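You operate a simulated robot arm through the tools that you are given. There is no shell and no other tool. Be economical: measure what you need, move in short steps, check, and stop when the job is done.

The job below is to be done with a simulated robot arm. You get a single attempt, and the scene is never put back.

Task
Change the cracked grey pad in the holder for the blue one.
Fine: loosen the wing nut, drop the old pad in the WORN tray, push the new one home, then tighten the nut.

It is judged by the outcome, as a careful person would: the job done as asked, and still so three seconds after it is handed in. It fails if anything else is knocked over, pushed out of place, dropped, spilled or broken.

Robot
A 6-joint arm with a two-finger parallel gripper, fixed in place. Base frame: the origin is at the foot of the arm, x ahead of it, y to its left, z up; the work surface is at about z = 860. Units: mm, rad, N and s.
With the tool pointing down near the work surface it reaches from about 240 to 640 mm from the base axis. Its first joint turns from -1.152 to 1.152 rad. Payload 2.7 kg.
Tool frame: the origin (TCP) lies between the finger pads and is the grasp point; the fingertips stand 23 mm ahead of it; z points along the fingers, y is the line along which they close. Largest opening 94 mm; finger width 38, thickness 10; the body of the gripper, 54 by 96 mm, starts 39 mm behind the TCP.
Orientation is told as [roll, pitch, yaw] about the base's x, y, z axes, in that order, counted from this pose: with the fingers straight down and closing along the base's y, the tool's x points along the base's -x, its y along +y and its z along -z.

Tools
- The arm moves only by the tool nudge_tool. Its argument "steps" is a list that holds one entry, the list of rows, each a list of 7 numbers: the shift along the base's x, y, z in mm, then the turn, a rotation vector about the base's x, y, z in rad, then the gripper command, from -1 (fully open) to 1 (shut), values between in proportion. In form: [[[x, y, z, ax, ay, az, fingers], ...]]. A call has 1 to 20 rows; each row is the pose to reach, as a shift and turn from the pose commanded when the call began. Each row takes 0.2 s and may step no farther than 50 mm and 0.15 rad from the row before; otherwise, or with a gripper value out of range, the whole call is refused. A pose out of reach is approached as far as the arm can. The call stops where the force on the tool passes 70 N (or 10 N more than at its start, if that is more) or the arm is blocked; 0.2 s more then pass. The fingers move at their own pace (about 45 mm/s each) and stop on an object; they squeeze with about 23 N. The grip force told is the motor's: it shows also when the fingers shut on nothing. Time passes only in rows, and 0.2 s behind the last, so rows that repeat a pose let the fingers close. It gives the time, the measured TCP pose, the force on the tool (base axes), the opening and the grip force at its end, in the units of the frame above (readings bear some noise), with the torque about the TCP (base axes, N m) and any sound that the robot's microphone picked up.
- Cameras (640 x 400 px; columns grow to the right, rows downward): "scene" is fixed at [72.9, -430.6, 1403.7]; the picture's right is [0.79, -0.61, 0.00], its down [-0.35, -0.46, -0.82] and it looks along [0.50, 0.65, -0.58] (base axes); focal length 325 px, centre (320, 200). "wrist" rides on the gripper at [86, 16, -75] in the tool frame; the picture's right is [-0.18, 0.98, 0.00], its down [-0.58, -0.11, -0.81] and it looks along [-0.79, -0.15, 0.59] (tool axes); focal length 243 px, centre (320, 200). There is no depth. A picture from a camera that has moved, and an enlarged one, comes with that camera's place and axes in the base frame and with its lens.
- snapshot(camera): a new picture of that camera. The clock stands still meanwhile.
- zoom(camera, box): a new picture of the part [left, top, right, bottom] of that camera's present view, enlarged. The clock stands still meanwhile.
- hand_in(): hands the job in; it is judged then, once.

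Go step by step. Nothing tells you positions but the pictures and the camera data: compare them with the known pose of the tool, close in by small moves and look again before you grip or let go. The budget is 120 turns and 84 pictures, counting those below and the enlarged ones. Unless the task says otherwise, let go and move clear before handing in, and close with one line.

The tools are called after ">>>" as a command line: name --argument value ..., lists and objects as JSON in quotes. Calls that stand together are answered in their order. nudge_tool: Moves the arm, as the interface text tells. Its arguments: {"type":"object","properties":{"steps":{"type":"array","items":{"type":"array","items":{"type":"array","items":{"type":"number"}}}}},"required":["steps"]} The other tools are called the same way: snapshot (camera) takes a picture; zoom (camera, box) takes an enlarged picture of a part of a camera's view; hand_in () hands the job in.

At the start:

```text
t: 0.0
ee_pos: [424.8, -56.6, 1165.1]
ee_rot: [0.0, -0.002, 0.001]
contact_force: [0.0, -1.0, -0.1]
moment: [0.0, 0.02, 0.0]
gripper_width: 93.8
finger_force: 0.0
```

scene: 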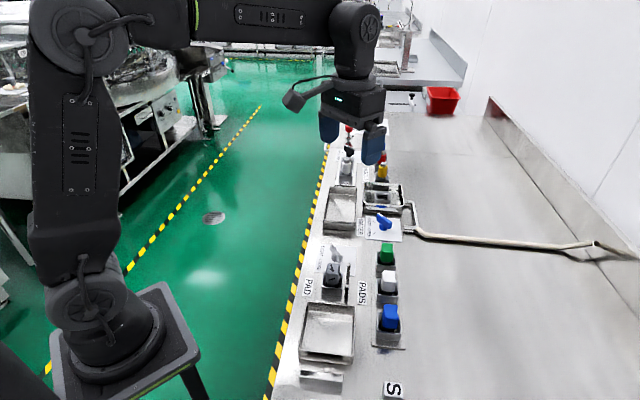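
wrist: 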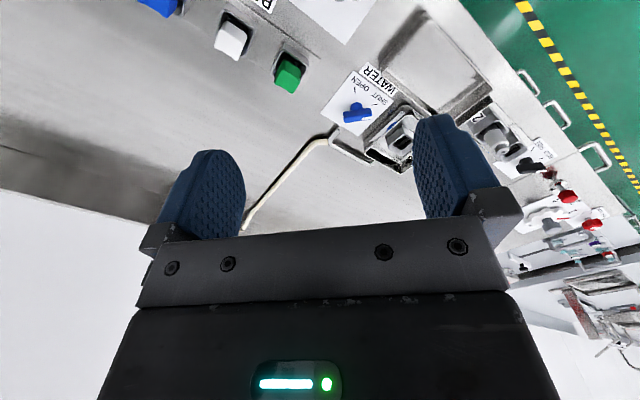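

I see a bench with a holder labelled PAD (grey pad), a rack of pads (green, white, blue) and trays. I'll enlarge these parts first.

>>> zoom --camera "scene" --box '[280, 225, 420, 312]'

>>> zoom --camera "scene" --box '[270, 290, 430, 400]'

>>> zoom --camera "scene" --box '[310, 120, 450, 240]'

```text
4.57 times, centred on (350, 268) of scene
camera zoom: at [72.9, -430.6, 1403.7], right [0.79, -0.61, 0.0], down [-0.35, -0.46, -0.82], along [0.5, 0.65, -0.58], focal length 1485 px, centre (183, -113)
```

zoom: 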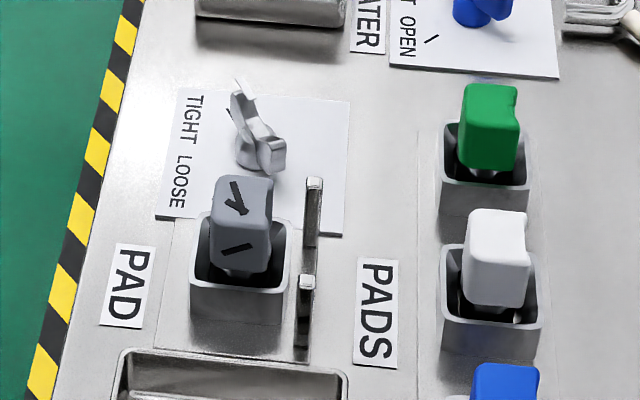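

```text
3.64 times, centred on (350, 345) of scene
camera zoom: at [72.9, -430.6, 1403.7], right [0.79, -0.61, 0.0], down [-0.35, -0.46, -0.82], along [0.5, 0.65, -0.58], focal length 1181 px, centre (211, -327)
```

zoom: 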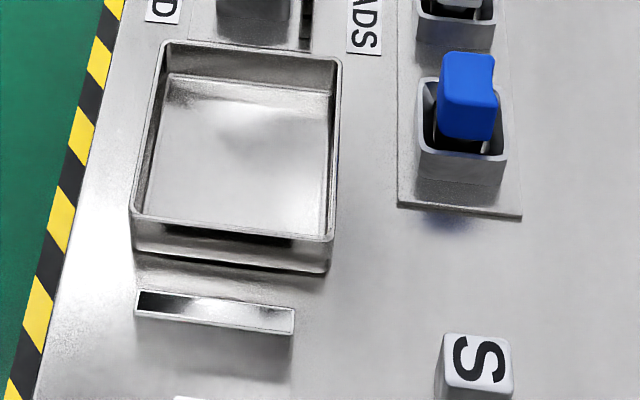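

```text
3.33 times, centred on (380, 180) of scene
camera zoom: at [72.9, -430.6, 1403.7], right [0.79, -0.61, 0.0], down [-0.35, -0.46, -0.82], along [0.5, 0.65, -0.58], focal length 1083 px, centre (120, 267)
```

zoom: 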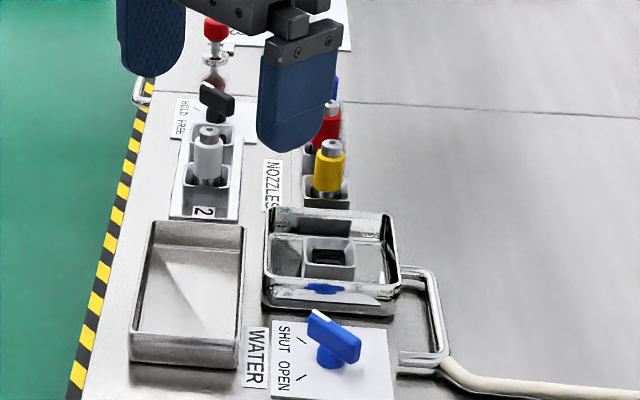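

The bench runs at about 45° to the base axes. By my estimate the grey pad is near (369,-88), the nut near (420,-42) and the blue pad near (385,-229). I'll turn the wrist to look over the tray and labels.

>>> nudge_tool --steps '[[[-10, 0, -5, 0, 0, -0.14, -1], [-20, 0, -10, 0, 0, -0.28, -1], [-30, 0, -15, 0, 0, -0.42, -1], [-40, 0, -20, 0, 0, -0.56, -1], [-50, 0, -25, 0, 0, -0.7, -1], [-60, 0, -30, 0, 0, -0.84, -1], [-70, 0, -35, 0, 0, -0.98, -1], [-80, 0, -40, 0, 0, -1.12, -1], [-90, 0, -45, 0, 0, -1.26, -1], [-100, 0, -50, 0, 0, -1.4, -1]]]'

>>> snapshot --camera "wrist"

```text
t: 2.2
ee_pos: [322.4, -57.5, 1115.9]
ee_rot: [0.0, -0.002, -1.401]
contact_force: [-0.3, 0.2, -0.3]
moment: [-0.05, 0.03, 0.01]
gripper_width: 93.8
finger_force: 0.1
```

```text
78 pictures are left
camera wrist: at [325.5, 32.0, 1190.3], right [1.0, -0.02, 0.0], down [-0.01, -0.59, 0.81], along [-0.01, -0.81, -0.59], focal length 243 px, centre (320, 200)
```

wrist: 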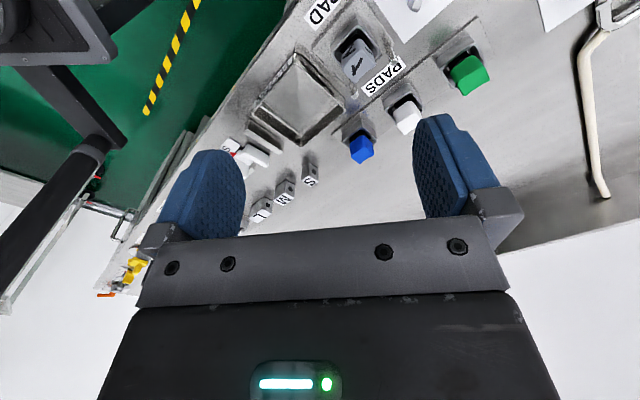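

>>> zoom --camera "wrist" --box '[220, 40, 360, 128]'

>>> zoom --camera "wrist" --box '[300, 0, 500, 125]'

>>> zoom --camera "wrist" --box '[200, 100, 340, 240]'

```text
4.55 times, centred on (290, 84) of wrist
camera zoom: at [325.5, 32.0, 1190.3], right [1.0, -0.02, 0.0], down [-0.01, -0.59, 0.81], along [-0.01, -0.81, -0.59], focal length 1103 px, centre (456, 727)
```

zoom: 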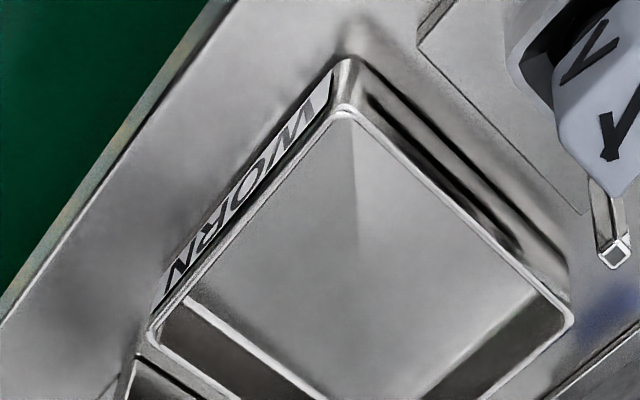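

```text
3.20 times, centred on (400, 62) of wrist
camera zoom: at [325.5, 32.0, 1190.3], right [1.0, -0.02, 0.0], down [-0.01, -0.59, 0.81], along [-0.01, -0.81, -0.59], focal length 776 px, centre (64, 640)
```

zoom: 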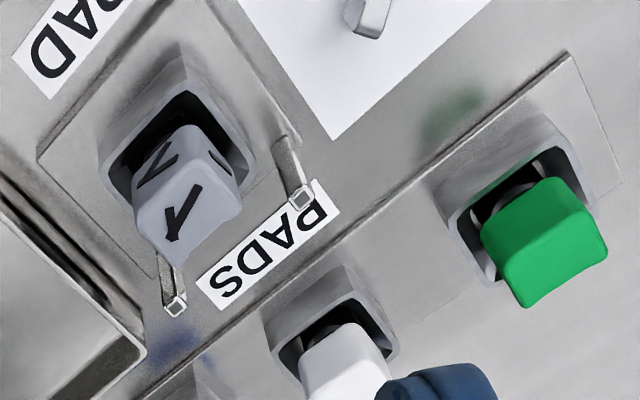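

```text
2.86 times, centred on (270, 170) of wrist
camera zoom: at [325.5, 32.0, 1190.3], right [1.0, -0.02, 0.0], down [-0.01, -0.59, 0.81], along [-0.01, -0.81, -0.59], focal length 693 px, centre (463, 286)
```

zoom: 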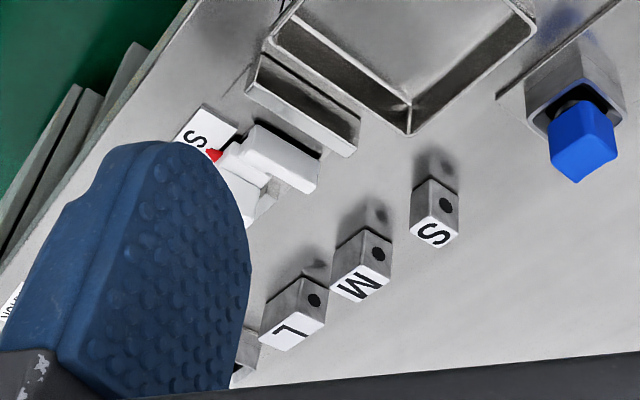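

The WORN tray is the one beside the holder, with its label on the outer side. Next I'll move above the wing nut with the wrist squared to the bench and look closely.

>>> nudge_tool --steps '[[[20, 3, -20, 0, 0, 0.12, -1], [40, 6, -45, 0, 0, 0.25, -1], [60, 9, -70, 0, 0, 0.37, -1], [80, 12, -95, 0, 0, 0.5, -1], [98, 15, -116, 0, 0, 0.616, -1]]]'

>>> snapshot --camera "wrist"

>>> zoom --camera "wrist" --box '[230, 0, 410, 112]'

```text
t: 3.4
ee_pos: [422.1, -42.0, 999.7]
ee_rot: [-0.001, -0.002, -0.782]
contact_force: [0.3, 0.1, -0.7]
moment: [-0.01, 0.01, 0.03]
gripper_width: 93.9
finger_force: 0.0
```

```text
74 pictures are left
camera wrist: at [372.2, 31.5, 1074.4], right [0.82, 0.57, 0.0], down [0.34, -0.49, 0.81], along [0.46, -0.66, -0.59], focal length 243 px, centre (320, 200)
```

wrist: 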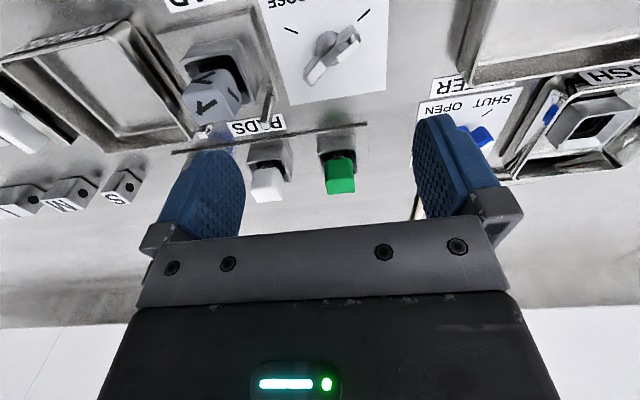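

```text
3.56 times, centred on (320, 56) of wrist
camera zoom: at [372.2, 31.5, 1074.4], right [0.82, 0.57, 0.0], down [0.34, -0.49, 0.81], along [0.46, -0.66, -0.59], focal length 863 px, centre (320, 712)
```

zoom: 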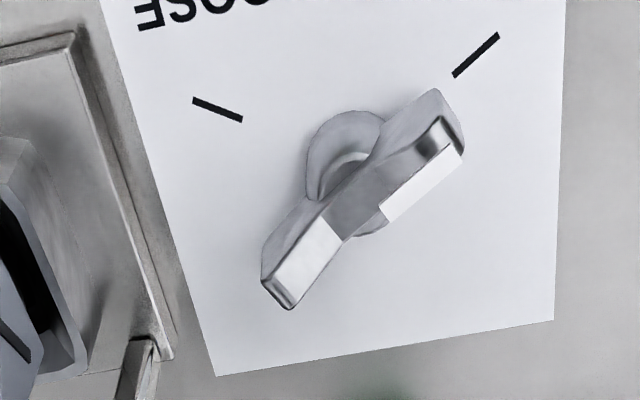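

The nut handle is centred near (426,-33) with its top at about z=883. It points at the TIGHT mark, at about 76°, and LOOSE lies roughly +115° round, at about 191°. I'll line the fingers up across the handle, still above it.

>>> nudge_tool --steps '[[[1, 2, -8, 0, 0, -0.15, 0.15], [2, 4, -16, 0, 0, -0.3, 0.15], [3, 6, -24, 0, 0, -0.45, 0.15], [3, 8, -32, 0, 0, -0.6, 0.15], [3, 9, -40, 0, 0, -0.75, 0.15], [3, 9, -50, 0, 0, -0.9, 0.15], [3, 9, -60, 0, 0, -1.03, 0.15], [3, 9, -60, 0, 0, -1.03, 0.15]]]'

>>> snapshot --camera "wrist"

>>> zoom --camera "scene" --box '[280, 180, 420, 268]'

```text
t: 5.2
ee_pos: [423.9, -33.2, 939.4]
ee_rot: [-0.001, -0.002, -1.814]
contact_force: [-0.5, 1.0, 0.6]
moment: [0.03, 0.0, 0.05]
gripper_width: 40.0
finger_force: 0.1
```

```text
72 pictures are left
camera wrist: at [461.8, 47.7, 1014.7], right [0.91, -0.42, 0.0], down [-0.25, -0.54, 0.81], along [-0.34, -0.73, -0.59], focal length 243 px, centre (320, 200)
```

wrist: 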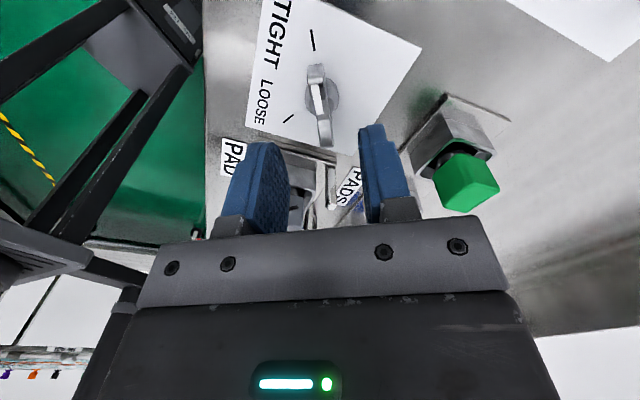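

```text
4.55 times, centred on (350, 224) of scene
camera zoom: at [72.9, -430.6, 1403.7], right [0.79, -0.61, 0.0], down [-0.35, -0.46, -0.82], along [0.5, 0.65, -0.58], focal length 1477 px, centre (184, 91)
```

zoom: 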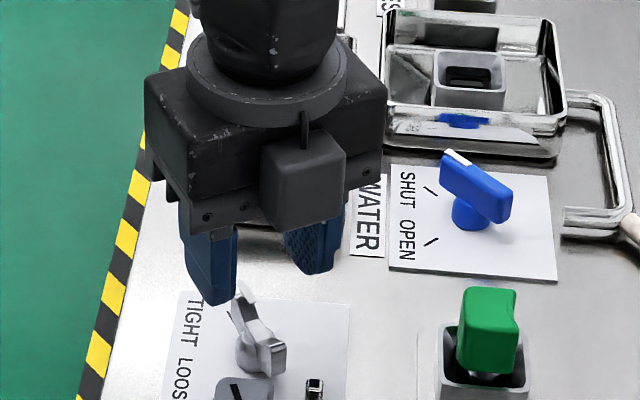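

The fingers are centred over the handle and only slightly off in angle. I'll correct that a little, lower so the tips straddle the handle, and close gently.

>>> nudge_tool --steps '[[[1, 0, -15, 0, 0, -0.05, 0.15], [1, 0, -30, 0, 0, -0.05, 0.15], [1, 0, -40, 0, 0, -0.05, 0.15], [1, 0, -47, 0, 0, -0.05, 0.15]]]'

>>> zoom --camera "scene" --box '[280, 200, 420, 288]'

>>> snapshot --camera "wrist"

```text
t: 6.2
ee_pos: [425.9, -33.3, 892.8]
ee_rot: [-0.001, 0.0, -1.865]
contact_force: [0.7, 0.0, 0.1]
moment: [0.04, 0.0, -0.05]
gripper_width: 40.0
finger_force: 0.0
```

```text
4.55 times, centred on (350, 244) of scene
camera zoom: at [72.9, -430.6, 1403.7], right [0.79, -0.61, 0.0], down [-0.35, -0.46, -0.82], along [0.5, 0.65, -0.58], focal length 1477 px, centre (184, 0)
```

zoom: 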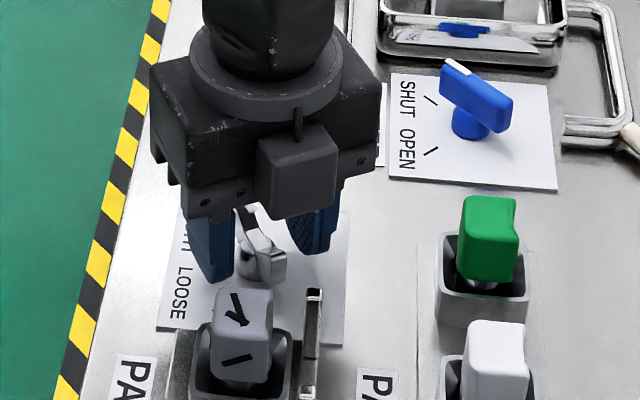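

```text
69 pictures are left
camera wrist: at [467.3, 45.9, 967.4], right [0.89, -0.46, 0.0], down [-0.27, -0.52, 0.81], along [-0.37, -0.72, -0.59], focal length 243 px, centre (320, 200)
```

wrist: 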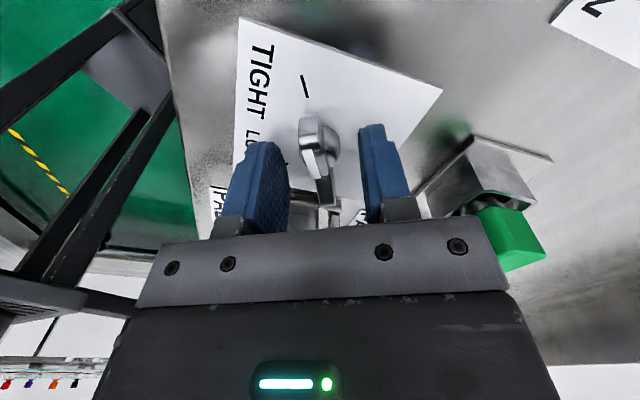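

The handle sits between the fingers. I'll close on it now.

>>> nudge_tool --steps '[[[0, 0, 0, 0, 0, 0, 0.4], [0, 0, 0, 0, 0, 0, 0.7], [0, 0, 0, 0, 0, 0, 1], [0, 0, 0, 0, 0, 0, 1], [0, 0, 0, 0, 0, 0, 1]]]'

>>> snapshot --camera "wrist"

```text
t: 7.4
ee_pos: [426.3, -32.5, 892.2]
ee_rot: [-0.002, -0.001, -1.865]
contact_force: [-5.4, 2.6, -0.2]
moment: [0.04, 0.1, 0.0]
gripper_width: 18.9
finger_force: 45.1
```

```text
68 pictures are left
camera wrist: at [467.0, 46.0, 967.4], right [0.89, -0.46, 0.0], down [-0.27, -0.52, 0.81], along [-0.37, -0.72, -0.59], focal length 243 px, centre (320, 200)
```

wrist: 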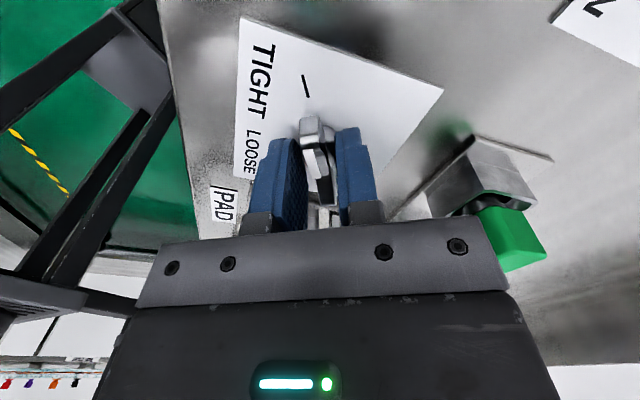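

The opening of 18.9 mm suggests I've pinched the round hub instead of the wings. I'll open a little, rise 6 mm and close again.

>>> nudge_tool --steps '[[[0, 0, 0, 0, 0, 0, 0.3], [0, 0, 6, 0, 0, 0, 0.3], [0, 0, 6, 0, 0, 0, 1], [0, 0, 6, 0, 0, 0, 1], [0, 0, 6, 0, 0, 0, 1], [0, 0, 6, 0, 0, 0, 1]]]'

>>> zoom --camera "wrist" --box '[230, 60, 410, 220]'

```text
t: 8.8
ee_pos: [426.2, -33.0, 899.2]
ee_rot: [-0.003, -0.002, -1.864]
contact_force: [-7.2, 2.4, 6.2]
moment: [0.09, 0.18, 0.02]
gripper_width: 16.3
finger_force: 44.6
```

```text
2.50 times, centred on (320, 140) of wrist
camera zoom: at [467.0, 46.1, 973.7], right [0.89, -0.46, 0.0], down [-0.27, -0.52, 0.81], along [-0.37, -0.72, -0.59], focal length 606 px, centre (320, 350)
```

zoom: 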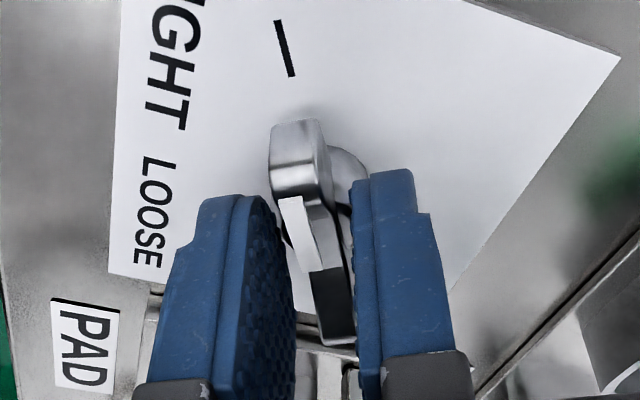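

The wings are now between the fingers. I'll turn a small amount towards LOOSE (counter-clockwise from above) and check that the nut follows.

>>> nudge_tool --steps '[[[-1, 0, 0, 0, 0, 0.06, 1], [-1, 0, 0, 0, 0, 0.12, 1], [-1, 0, 0, 0, 0, 0.18, 1], [-1, 0, 0, 0, 0, 0.24, 1], [-1, 0, 0, 0, 0, 0.3, 1]]]'

>>> zoom --camera "wrist" --box '[230, 60, 410, 220]'

```text
t: 10.0
ee_pos: [425.7, -33.9, 899.9]
ee_rot: [0.003, -0.001, -1.562]
contact_force: [0.2, 8.0, 5.4]
moment: [0.28, -0.06, -0.02]
gripper_width: 16.7
finger_force: 44.9
```

```text
2.50 times, centred on (320, 140) of wrist
camera zoom: at [441.4, 54.6, 973.8], right [0.98, -0.18, 0.0], down [-0.1, -0.58, 0.81], along [-0.14, -0.79, -0.59], focal length 606 px, centre (320, 350)
```

zoom: 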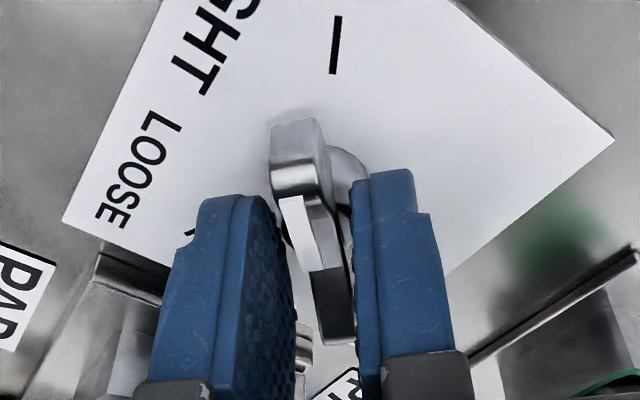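

The nut turns with the fingers. I'll keep going.

>>> nudge_tool --steps '[[[0, 1, 0, 0, 0, 0.1, 1], [0, 1, 0, 0, 0, 0.2, 1], [0, 1, 0, 0, 0, 0.3, 1], [0, 1, 0, 0, 0, 0.4, 1], [0, 1, 0, 0, 0, 0.5, 1], [0, 1, 0, 0, 0, 0.6, 1], [0, 1, 0, 0, 0, 0.7, 1], [0, 1, 0, 0, 0, 0.8, 1], [0, 1, 0, 0, 0, 0.9, 1], [0, 1, 0, 0, 0, 1.0, 1], [0, 1, 0, 0, 0, 1.1, 1], [0, 1, 0, 0, 0, 1.2, 1]]]'

>>> zoom --camera "wrist" --box '[230, 30, 410, 220]'

>>> zoom --camera "scene" --box '[280, 200, 420, 288]'

```text
t: 12.6
ee_pos: [424.8, -32.9, 899.0]
ee_rot: [-0.003, -0.001, -0.362]
contact_force: [-6.6, -18.1, 17.0]
moment: [-0.56, -0.14, -0.01]
gripper_width: 16.2
finger_force: 44.6
```

```text
2.11 times, centred on (320, 125) of wrist
camera zoom: at [350.2, 13.3, 973.8], right [0.52, 0.85, 0.0], down [0.5, -0.31, 0.81], along [0.69, -0.42, -0.59], focal length 511 px, centre (320, 358)
```

zoom: 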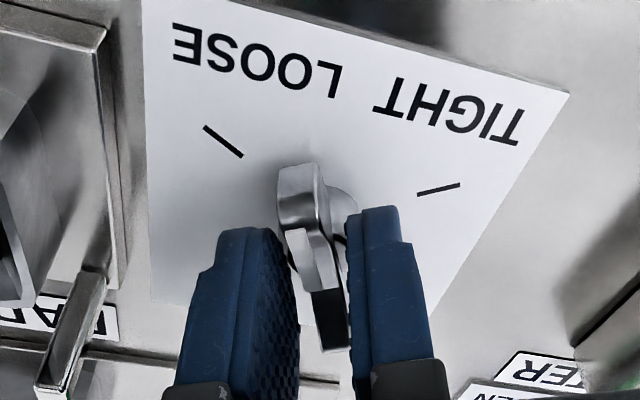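

```text
4.55 times, centred on (350, 244) of scene
camera zoom: at [72.5, -431.0, 1403.5], right [0.79, -0.61, 0.0], down [-0.35, -0.46, -0.82], along [0.5, 0.65, -0.58], focal length 1477 px, centre (184, 0)
```

zoom: 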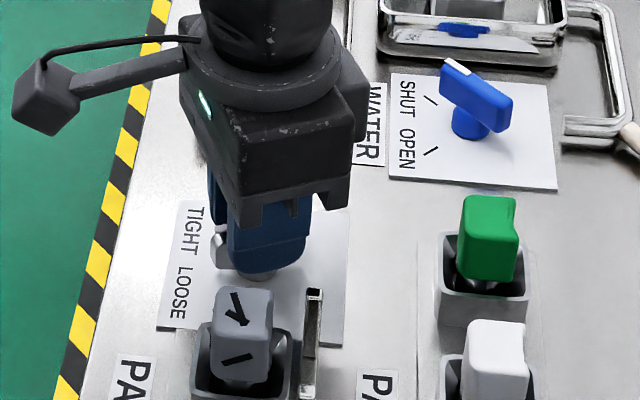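

It's over halfway, but there is some sideways load. I'll shift back about 1.5 mm and turn the remaining ~0.5 rad to the LOOSE mark.

>>> nudge_tool --steps '[[[0, -1.5, 0, 0, 0, 0.06, 1], [0, -1.5, 0, 0, 0, 0.14, 1], [0, -1.5, 0, 0, 0, 0.22, 1], [0, -1.5, 0, 0, 0, 0.3, 1], [0, -1.5, 0, 0, 0, 0.38, 1], [0, -1.5, 0, 0, 0, 0.45, 1]]]'

>>> zoom --camera "wrist" --box '[230, 30, 410, 220]'

```text
t: 14.0
ee_pos: [424.6, -35.1, 899.4]
ee_rot: [-0.001, -0.002, 0.087]
contact_force: [-5.0, -0.9, 16.0]
moment: [-0.1, 0.8, 0.02]
gripper_width: 16.4
finger_force: 44.8
```

```text
2.11 times, centred on (320, 125) of wrist
camera zoom: at [337.6, -24.3, 973.7], right [0.1, 1.0, 0.0], down [0.59, -0.06, 0.81], along [0.8, -0.08, -0.59], focal length 511 px, centre (320, 358)
```

zoom: 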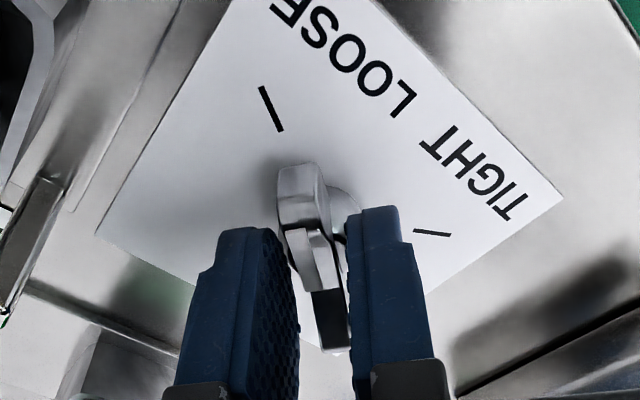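

It's almost at the mark, so a last small turn is left.

>>> nudge_tool --steps '[[[0, 0, 0.5, 0, 0, 0.05, 1], [0, 0, 0.5, 0, 0, 0.1, 1], [0, 0, 0.5, 0, 0, 0.13, 1], [0, 0, 0.5, 0, 0, 0.13, 1]]]'

>>> zoom --camera "wrist" --box '[230, 30, 410, 220]'

```text
t: 15.0
ee_pos: [423.3, -34.5, 899.5]
ee_rot: [0.001, -0.002, 0.217]
contact_force: [-8.1, -0.2, 8.4]
moment: [0.2, -0.64, -0.01]
gripper_width: 16.6
finger_force: 44.9
```

```text
2.11 times, centred on (320, 125) of wrist
camera zoom: at [337.3, -35.8, 973.8], right [-0.03, 1.0, 0.0], down [0.59, 0.02, 0.81], along [0.81, 0.03, -0.59], focal length 511 px, centre (320, 358)
```

zoom: 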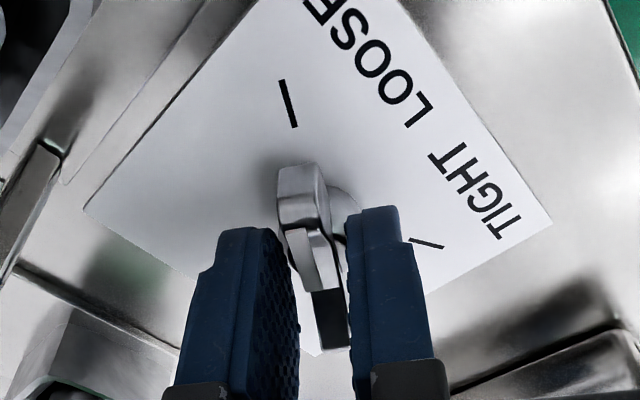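

The handle now sits on the LOOSE tick just as it did on TIGHT. I'll release, rise, and move to look at the grey pad.

>>> nudge_tool --steps '[[[0, 0, 0, 0, 0, 0, 0.4], [0, 0, 0, 0, 0, 0, 0.2], [0, 0, 15, 0, 0, 0, 0.2], [0, 0, 45, 0, 0, 0, 0.2], [0, 0, 90, 0, 0, 0, 0.2]]]'

>>> nudge_tool --steps '[[[-8, -8, 5, 0, 0, -0.14, -0.2], [-16, -16, 10, 0, 0, -0.28, -0.2], [-24, -24, 15, 0, 0, -0.42, -0.2], [-32, -32, 20, 0, 0, -0.56, -0.2], [-40, -40, 25, 0, 0, -0.7, -0.2], [-48, -48, 25, 0, 0, -0.84, -0.2], [-56, -56, 25, 0, 0, -0.98, -0.2], [-56, -57, 25, 0, 0, -1.0, -0.2]]]'

>>> snapshot --camera "wrist"

>>> zoom --camera "scene" --box '[280, 200, 420, 288]'

```text
t: 16.2
ee_pos: [425.1, -33.6, 988.8]
ee_rot: [-0.001, 0.0, 0.216]
contact_force: [0.4, 0.3, 0.1]
moment: [-0.01, 0.04, -0.01]
gripper_width: 37.3
finger_force: 0.1
```

```text
t: 18.0
ee_pos: [369.5, -91.6, 1015.6]
ee_rot: [0.0, -0.001, -0.786]
contact_force: [-0.3, 0.1, 0.0]
moment: [0.03, 0.0, 0.01]
gripper_width: 56.6
finger_force: 0.1
```

```text
61 pictures are left
camera wrist: at [319.8, -17.0, 1089.2], right [0.83, 0.56, 0.0], down [0.33, -0.49, 0.81], along [0.46, -0.67, -0.59], focal length 243 px, centre (320, 200)
```

wrist: 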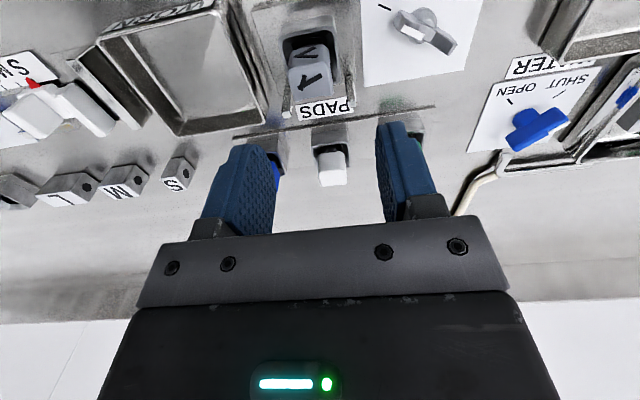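

```text
4.55 times, centred on (350, 244) of scene
camera zoom: at [72.9, -430.6, 1403.7], right [0.79, -0.61, 0.0], down [-0.35, -0.46, -0.82], along [0.5, 0.65, -0.58], focal length 1477 px, centre (184, 0)
```

zoom: 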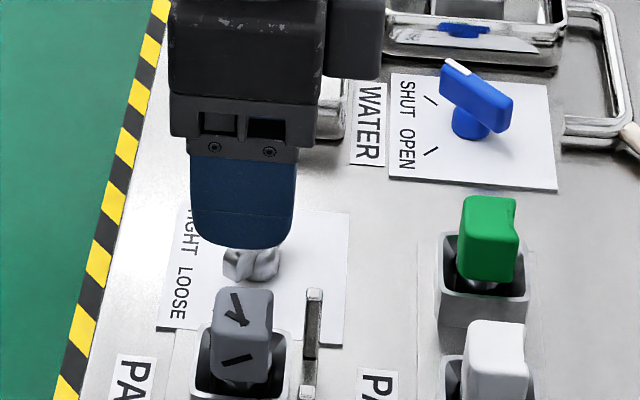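

>>> zoom --camera "wrist" --box '[250, 0, 410, 100]'

>>> zoom --camera "wrist" --box '[350, 0, 470, 80]'

```text
4.00 times, centred on (330, 50) of wrist
camera zoom: at [319.8, -17.0, 1089.2], right [0.83, 0.56, 0.0], down [0.33, -0.49, 0.81], along [0.46, -0.67, -0.59], focal length 970 px, centre (280, 800)
```

zoom: 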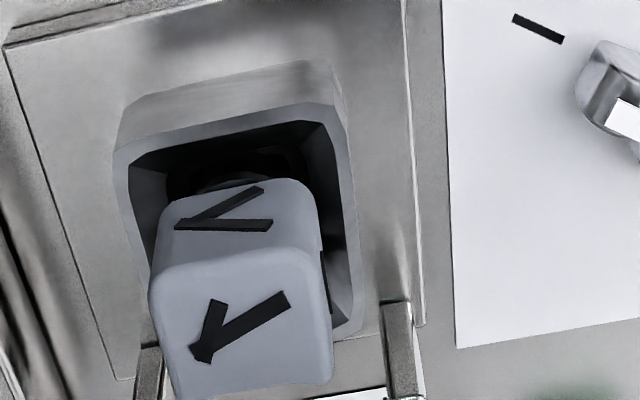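

```text
5.00 times, centred on (410, 40) of wrist
camera zoom: at [319.8, -17.0, 1089.2], right [0.83, 0.56, 0.0], down [0.33, -0.49, 0.81], along [0.46, -0.67, -0.59], focal length 1213 px, centre (-130, 1000)
```

zoom: 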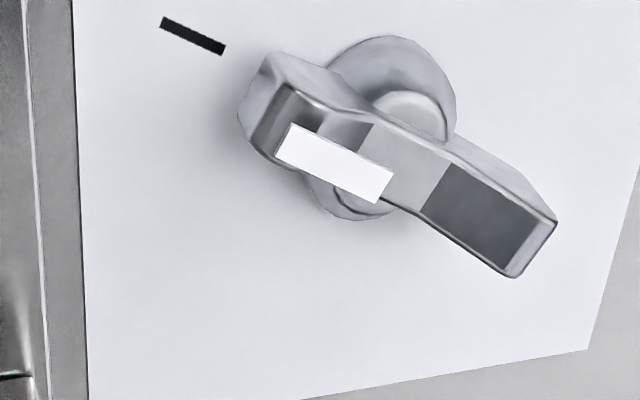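

The nut points at LOOSE. The pad top is near (365,-95,924), the cup rim is at about z=895 and two posts stand on the rack side, so I'll grip along the bench direction. I'll lower partway and recheck.

>>> nudge_tool --steps '[[[-4.5, -3.5, -15, 0, 0, 0, -0.2], [-4.5, -3.5, -35, 0, 0, 0, -0.2], [-4.5, -3.5, -55, 0, 0, 0, -0.2]]]'

>>> snapshot --camera "wrist"

>>> zoom --camera "scene" --box '[280, 220, 420, 308]'

```text
t: 18.8
ee_pos: [363.5, -93.8, 959.9]
ee_rot: [0.001, -0.002, -0.783]
contact_force: [1.1, 0.3, -0.1]
moment: [0.04, 0.02, -0.01]
gripper_width: 56.6
finger_force: 0.0
```

```text
57 pictures are left
camera wrist: at [314.7, -20.5, 1033.5], right [0.82, 0.57, 0.0], down [0.33, -0.49, 0.81], along [0.46, -0.67, -0.59], focal length 243 px, centre (320, 200)
```

wrist: 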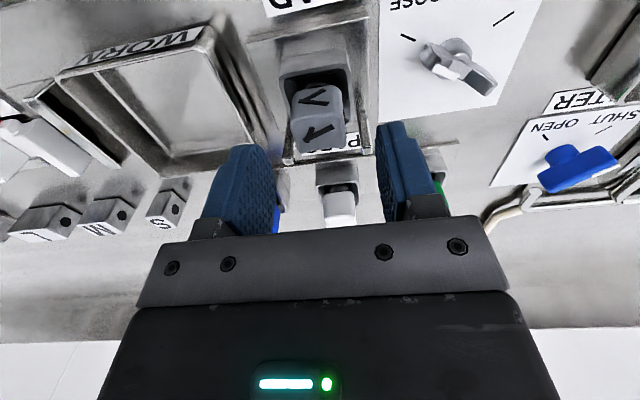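

```text
4.55 times, centred on (350, 264) of scene
camera zoom: at [72.9, -430.6, 1403.7], right [0.79, -0.61, 0.0], down [-0.35, -0.46, -0.82], along [0.5, 0.65, -0.58], focal length 1477 px, centre (184, -91)
```

zoom: 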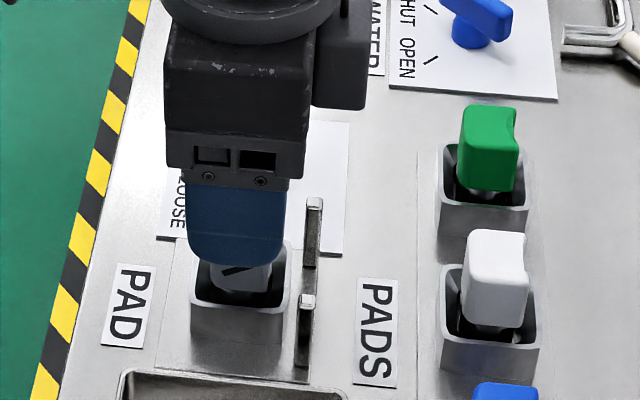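

The pad top is now centred under the TCP. I'll lower to z≈922, keeping the tips just above the cup rim, and then close.

>>> nudge_tool --steps '[[[0.7, -1, -15, 0, 0, 0, -0.2], [0.7, -1, -30, 0, 0, 0, -0.2], [0.7, -1, -37, 0, 0, 0, -0.2], [0.7, -1, -37, 0, 0, 0, 0.2], [0.7, -1, -37, 0, 0, 0, 0.6], [0.7, -1, -37, 0, 0, 0, 1], [0.7, -1, -37, 0, 0, 0, 1]]]'

>>> zoom --camera "wrist" --box '[220, 60, 420, 220]'

>>> zoom --camera "scene" --box '[280, 220, 420, 308]'

```text
t: 20.4
ee_pos: [365.8, -95.6, 922.7]
ee_rot: [-0.002, 0.0, -0.783]
contact_force: [-6.1, -10.4, 1.1]
moment: [-0.29, 0.04, -0.02]
gripper_width: 29.7
finger_force: 23.0
```

```text
2.50 times, centred on (320, 140) of wrist
camera zoom: at [315.4, -22.0, 996.4], right [0.82, 0.57, 0.0], down [0.34, -0.49, 0.81], along [0.46, -0.67, -0.59], focal length 606 px, centre (320, 350)
```

zoom: 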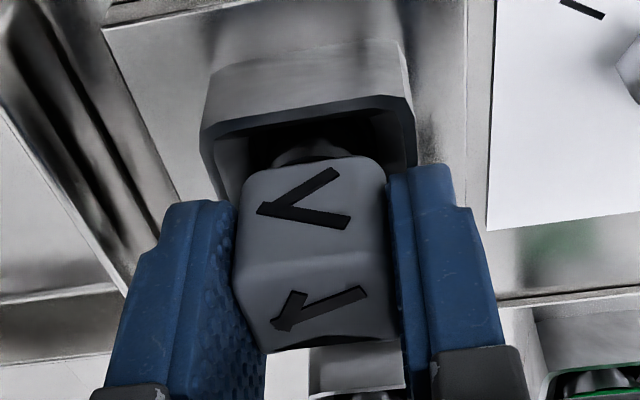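

```text
4.55 times, centred on (350, 264) of scene
camera zoom: at [72.7, -430.9, 1403.6], right [0.79, -0.61, 0.0], down [-0.35, -0.46, -0.82], along [0.5, 0.65, -0.58], focal length 1477 px, centre (184, -91)
```

zoom: 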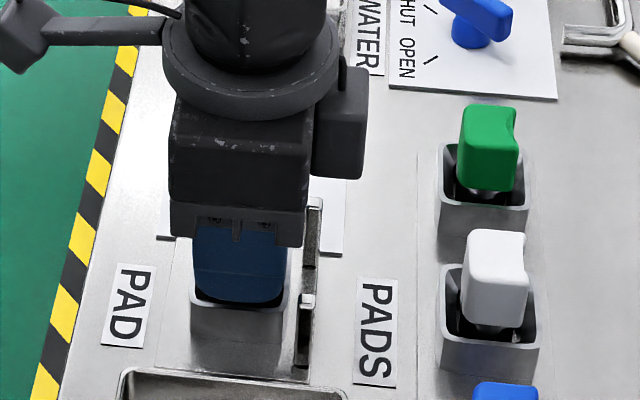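

I have the pad, 29.7 mm wide. I'll lift it straight up slowly.

>>> nudge_tool --steps '[[[-1, -1, 5, 0, 0, 0, 1], [-1, -1, 10, 0, 0, 0, 1], [-1, -1, 20, 0, 0, 0, 1], [-1, -1, 35, 0, 0, 0, 1], [-1, -1, 55, 0, 0, 0, 1], [-1, -1, 75, 0, 0, 0, 1]]]'

>>> snapshot --camera "wrist"

>>> zoom --camera "scene" --box '[260, 200, 420, 330]'

```text
t: 21.8
ee_pos: [363.9, -97.5, 996.1]
ee_rot: [-0.001, -0.003, -0.783]
contact_force: [-0.7, -0.7, -0.9]
moment: [-0.01, 0.0, -0.01]
gripper_width: 29.5
finger_force: 23.0
```

```text
53 pictures are left
camera wrist: at [314.8, -23.3, 1072.0], right [0.82, 0.57, 0.0], down [0.33, -0.49, 0.81], along [0.46, -0.67, -0.59], focal length 243 px, centre (320, 200)
```

wrist: 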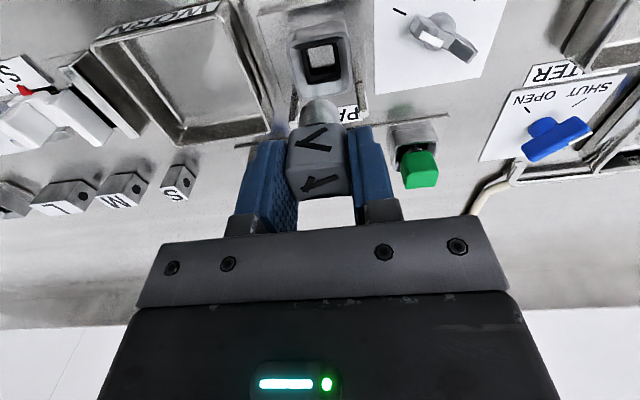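

```text
3.08 times, centred on (340, 265) of scene
camera zoom: at [72.9, -430.6, 1403.7], right [0.79, -0.61, 0.0], down [-0.35, -0.46, -0.82], along [0.5, 0.65, -0.58], focal length 1000 px, centre (258, 0)
```

zoom: 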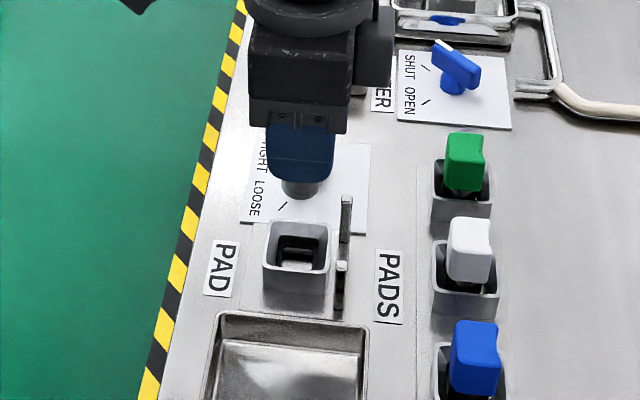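

The grey pad is out. I'll carry it over the WORN tray, whose centre I put near (292,-171).

>>> nudge_tool --steps '[[[-15, -15, 0, 0, 0, 0, 1], [-36, -36, 0, 0, 0, 0, 1], [-55, -56, 0, 0, 0, 0, 1], [-68, -70, -10, 0, 0, 0, 1], [-72, -74, -20, 0, 0, 0, 1], [-72, -74, -30, 0, 0, 0, 1]]]'

>>> snapshot --camera "wrist"

>>> zoom --camera "scene" --box '[250, 260, 410, 390]'

```text
t: 23.2
ee_pos: [292.2, -169.7, 968.1]
ee_rot: [-0.002, -0.002, -0.784]
contact_force: [0.1, -0.5, 0.4]
moment: [-0.02, 0.04, -0.02]
gripper_width: 29.3
finger_force: 23.6
```

```text
51 pictures are left
camera wrist: at [242.9, -96.9, 1042.1], right [0.82, 0.57, 0.0], down [0.33, -0.49, 0.81], along [0.46, -0.67, -0.59], focal length 243 px, centre (320, 200)
```

wrist: 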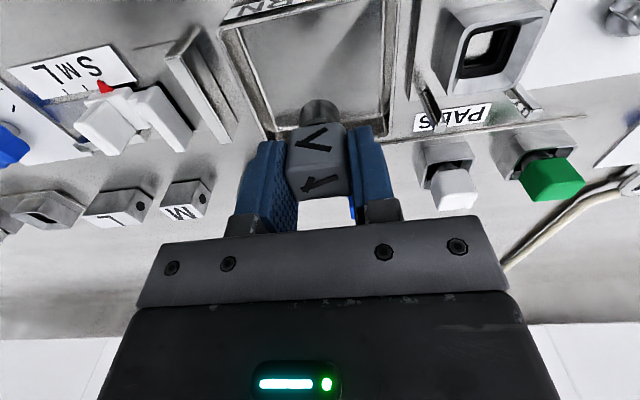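

```text
3.08 times, centred on (330, 325) of scene
camera zoom: at [72.9, -430.6, 1403.7], right [0.79, -0.61, 0.0], down [-0.35, -0.46, -0.82], along [0.5, 0.65, -0.58], focal length 1000 px, centre (289, -185)
```

zoom: 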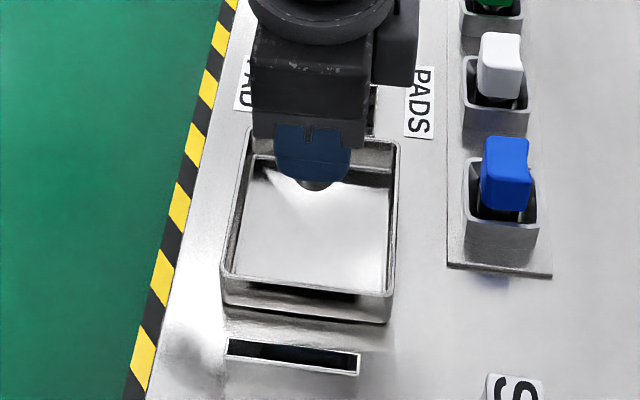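

The pad is centred over the tray. I'll lower until the stem nearly touches the floor, at about TCP z 918.

>>> nudge_tool --steps '[[[0, 0, -15, 0, 0, 0, 1], [0, 0, -30, 0, 0, 0, 1], [0, 0, -40, 0, 0, 0, 1], [0, 0, -46, 0, 0, 0, 1], [0, 0, -50, 0, 0, 0, 1]]]'

>>> zoom --camera "scene" --box '[250, 260, 410, 390]'

>>> snapshot --camera "wrist"

```text
t: 24.4
ee_pos: [292.7, -170.5, 917.3]
ee_rot: [-0.003, -0.002, -0.783]
contact_force: [0.4, -0.4, -1.9]
moment: [0.03, 0.02, 0.01]
gripper_width: 29.4
finger_force: 23.4
```

```text
3.08 times, centred on (330, 325) of scene
camera zoom: at [72.9, -430.6, 1403.7], right [0.79, -0.61, 0.0], down [-0.35, -0.46, -0.82], along [0.5, 0.65, -0.58], focal length 1000 px, centre (289, -185)
```

zoom: 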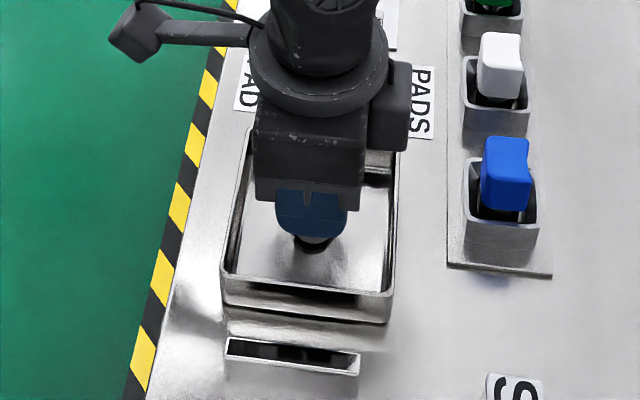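

```text
48 pictures are left
camera wrist: at [242.9, -97.0, 992.0], right [0.82, 0.57, 0.0], down [0.34, -0.49, 0.81], along [0.46, -0.67, -0.59], focal length 243 px, centre (320, 200)
```

wrist: 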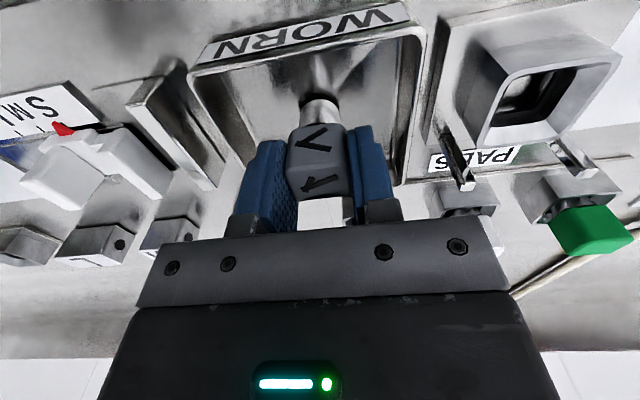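

The stem is just above the floor. I'll ease down in millimetre steps until it touches.

>>> nudge_tool --steps '[[[0, 0, -1, 0, 0, 0, 1], [0, 0, -2, 0, 0, 0, 1], [0, 0, -3, 0, 0, 0, 1], [0, 0, -4, 0, 0, 0, 1]]]'

```text
t: 25.4
ee_pos: [292.9, -171.2, 914.4]
ee_rot: [-0.001, -0.005, -0.784]
contact_force: [-5.7, 2.1, 31.2]
moment: [0.14, 0.28, -0.01]
gripper_width: 29.8
finger_force: 23.1
```

Contact: the pad stands on the tray floor. I'll ease off a touch, open and rise.

>>> nudge_tool --steps '[[[0, 0, 2, 0, 0, 0, 1], [0, 0, 2, 0, 0, 0, 0.25], [0, 0, 2, 0, 0, 0, 0], [0, 0, 2, 0, 0, 0, -0.2], [0, 0, 15, 0, 0, 0, -0.2], [0, 0, 40, 0, 0, 0, -0.2], [0, 0, 80, 0, 0, 0, -0.2], [0, 0, 100, 0, 0, 0, -0.2]]]'

>>> zoom --camera "scene" --box '[250, 260, 410, 390]'

```text
t: 27.2
ee_pos: [292.1, -171.7, 1014.7]
ee_rot: [-0.003, 0.0, -0.783]
contact_force: [1.2, -0.6, -0.8]
moment: [0.0, -0.02, 0.0]
gripper_width: 56.6
finger_force: 0.0
```

```text
3.08 times, centred on (330, 325) of scene
camera zoom: at [72.9, -430.6, 1403.7], right [0.79, -0.61, 0.0], down [-0.35, -0.46, -0.82], along [0.5, 0.65, -0.58], focal length 1000 px, centre (289, -185)
```

zoom: 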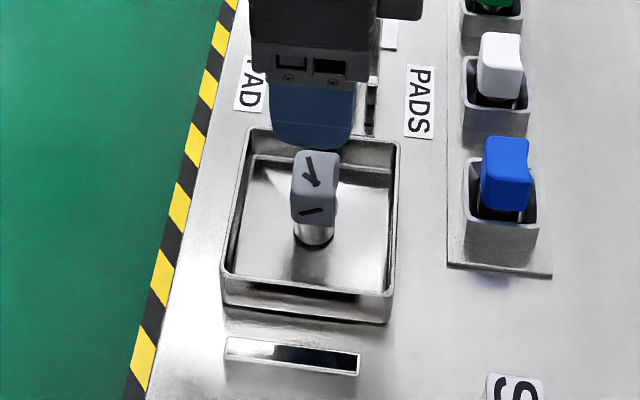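

The grey pad stands safely in the WORN tray. Next I'll go above the blue pad, near (381,-228).

>>> nudge_tool --steps '[[[30, -19, 0, 0, 0, 0, -0.2], [60, -38, 0, 0, 0, 0, -0.2], [89, -56.5, 0, 0, 0, 0, -0.2], [89, -56.5, 0, 0, 0, 0, -0.2]]]'

>>> snapshot --camera "wrist"

>>> zoom --camera "wrist" --box '[250, 0, 410, 100]'

```text
t: 28.2
ee_pos: [382.3, -226.0, 1013.5]
ee_rot: [-0.002, -0.003, -0.786]
contact_force: [0.2, -0.4, 0.7]
moment: [0.02, 0.0, 0.05]
gripper_width: 56.4
finger_force: 0.0
```

```text
46 pictures are left
camera wrist: at [332.5, -153.3, 1087.7], right [0.82, 0.57, 0.0], down [0.34, -0.49, 0.81], along [0.46, -0.67, -0.59], focal length 243 px, centre (320, 200)
```

wrist: 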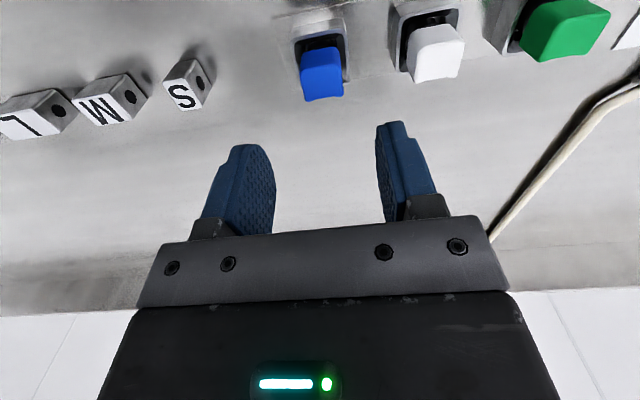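

```text
4.00 times, centred on (330, 50) of wrist
camera zoom: at [332.5, -153.3, 1087.7], right [0.82, 0.57, 0.0], down [0.34, -0.49, 0.81], along [0.46, -0.67, -0.59], focal length 970 px, centre (280, 800)
```

zoom: 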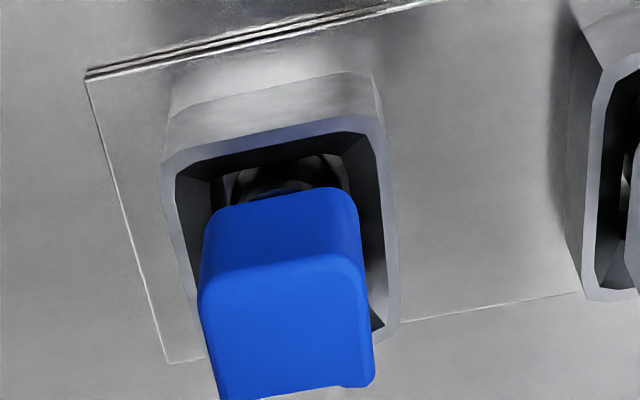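

The blue pad is aligned under the TCP within about 1.5 mm. I'll go down partway and recheck.

>>> nudge_tool --steps '[[[0.5, 0, -15, 0, 0, 0, -0.2], [0.5, 0, -35, 0, 0, 0, -0.2], [0.5, 0, -55, 0, 0, 0, -0.2]]]'

>>> zoom --camera "wrist" --box '[220, 60, 420, 220]'

>>> zoom --camera "scene" --box '[310, 240, 470, 370]'

```text
t: 29.0
ee_pos: [381.4, -227.8, 957.3]
ee_rot: [-0.001, -0.002, -0.783]
contact_force: [-0.2, 1.3, 0.7]
moment: [-0.02, -0.01, 0.01]
gripper_width: 56.2
finger_force: 0.0
```

```text
2.50 times, centred on (320, 140) of wrist
camera zoom: at [332.0, -153.1, 1032.0], right [0.82, 0.57, 0.0], down [0.34, -0.49, 0.81], along [0.46, -0.67, -0.59], focal length 606 px, centre (320, 350)
```

zoom: 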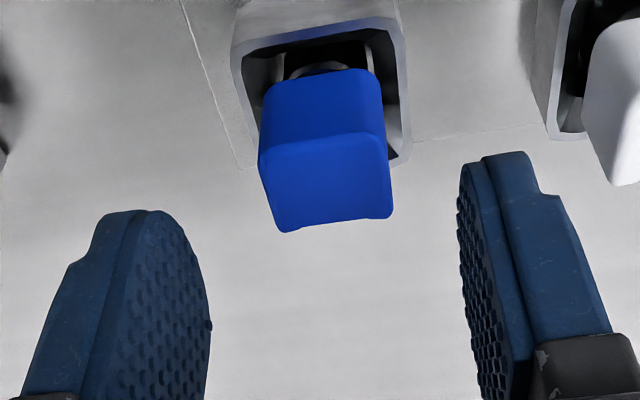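

```text
3.08 times, centred on (390, 305) of scene
camera zoom: at [72.9, -430.6, 1403.7], right [0.79, -0.61, 0.0], down [-0.35, -0.46, -0.82], along [0.5, 0.65, -0.58], focal length 1000 px, centre (105, -123)
```

zoom: 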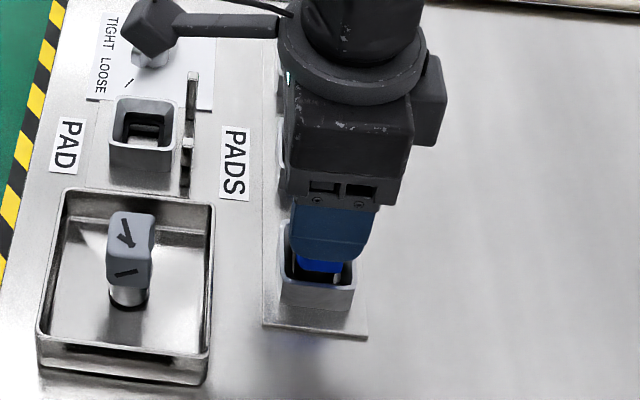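

It's well centred. I'll lower and close on the blue pad.

>>> nudge_tool --steps '[[[0.5, 0.5, -15, 0, 0, 0, -0.2], [0.5, 0.5, -28, 0, 0, 0, -0.2], [0.5, 0.5, -36, 0, 0, 0, -0.2], [0.5, 0.5, -36, 0, 0, 0, 0.2], [0.5, 0.5, -36, 0, 0, 0, 0.6], [0.5, 0.5, -36, 0, 0, 0, 1], [0.5, 0.5, -36, 0, 0, 0, 1]]]'

>>> zoom --camera "wrist" --box '[220, 60, 420, 220]'

```text
t: 30.6
ee_pos: [382.2, -227.4, 922.8]
ee_rot: [-0.001, 0.0, -0.783]
contact_force: [-0.1, -0.4, 0.3]
moment: [0.0, -0.03, -0.02]
gripper_width: 29.4
finger_force: 22.8
```

```text
2.50 times, centred on (320, 140) of wrist
camera zoom: at [332.7, -152.7, 997.0], right [0.82, 0.57, 0.0], down [0.33, -0.49, 0.81], along [0.46, -0.67, -0.59], focal length 606 px, centre (320, 350)
```

zoom: 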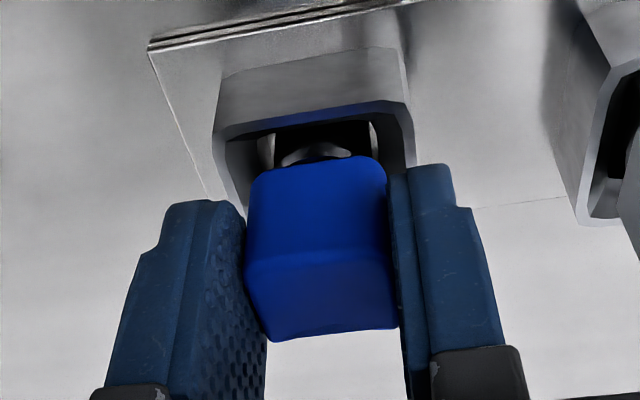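

Blue pad gripped at 29.4 mm with no side load. I'll lift it clear.

>>> nudge_tool --steps '[[[0, 0, 5, 0, 0, 0, 1], [0, 0, 12, 0, 0, 0, 1], [0, 0, 25, 0, 0, 0, 1], [0, 0, 45, 0, 0, 0, 1], [0, 0, 75, 0, 0, 0, 1], [0, 0, 95, 0, 0, 0, 1]]]'

>>> zoom --camera "wrist" --box '[220, 60, 420, 220]'

>>> zoom --camera "scene" --box '[310, 220, 470, 350]'

```text
t: 32.0
ee_pos: [383.2, -226.2, 1018.9]
ee_rot: [-0.002, 0.0, -0.784]
contact_force: [0.0, 0.0, -1.0]
moment: [0.01, -0.02, 0.0]
gripper_width: 29.2
finger_force: 23.2
```

```text
2.50 times, centred on (320, 140) of wrist
camera zoom: at [332.8, -152.4, 1092.3], right [0.82, 0.57, 0.0], down [0.34, -0.49, 0.81], along [0.46, -0.67, -0.59], focal length 606 px, centre (320, 350)
```

zoom: 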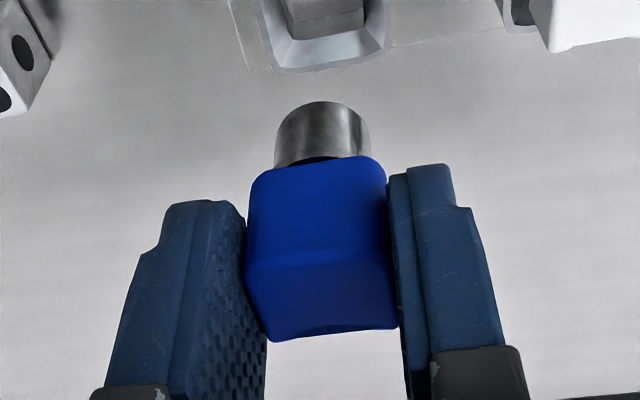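

```text
3.08 times, centred on (390, 285) of scene
camera zoom: at [72.9, -430.6, 1403.7], right [0.79, -0.61, 0.0], down [-0.35, -0.46, -0.82], along [0.5, 0.65, -0.58], focal length 1000 px, centre (105, -62)
```

zoom: 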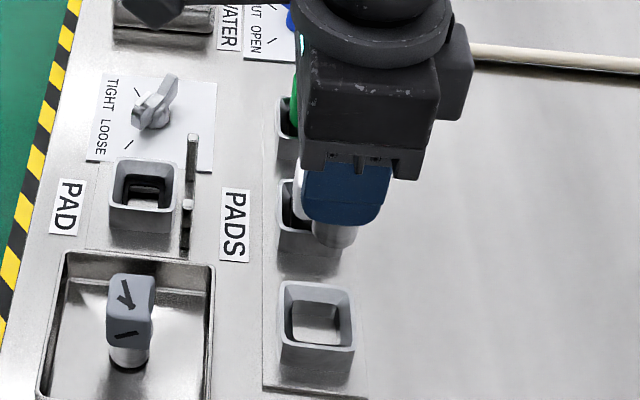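

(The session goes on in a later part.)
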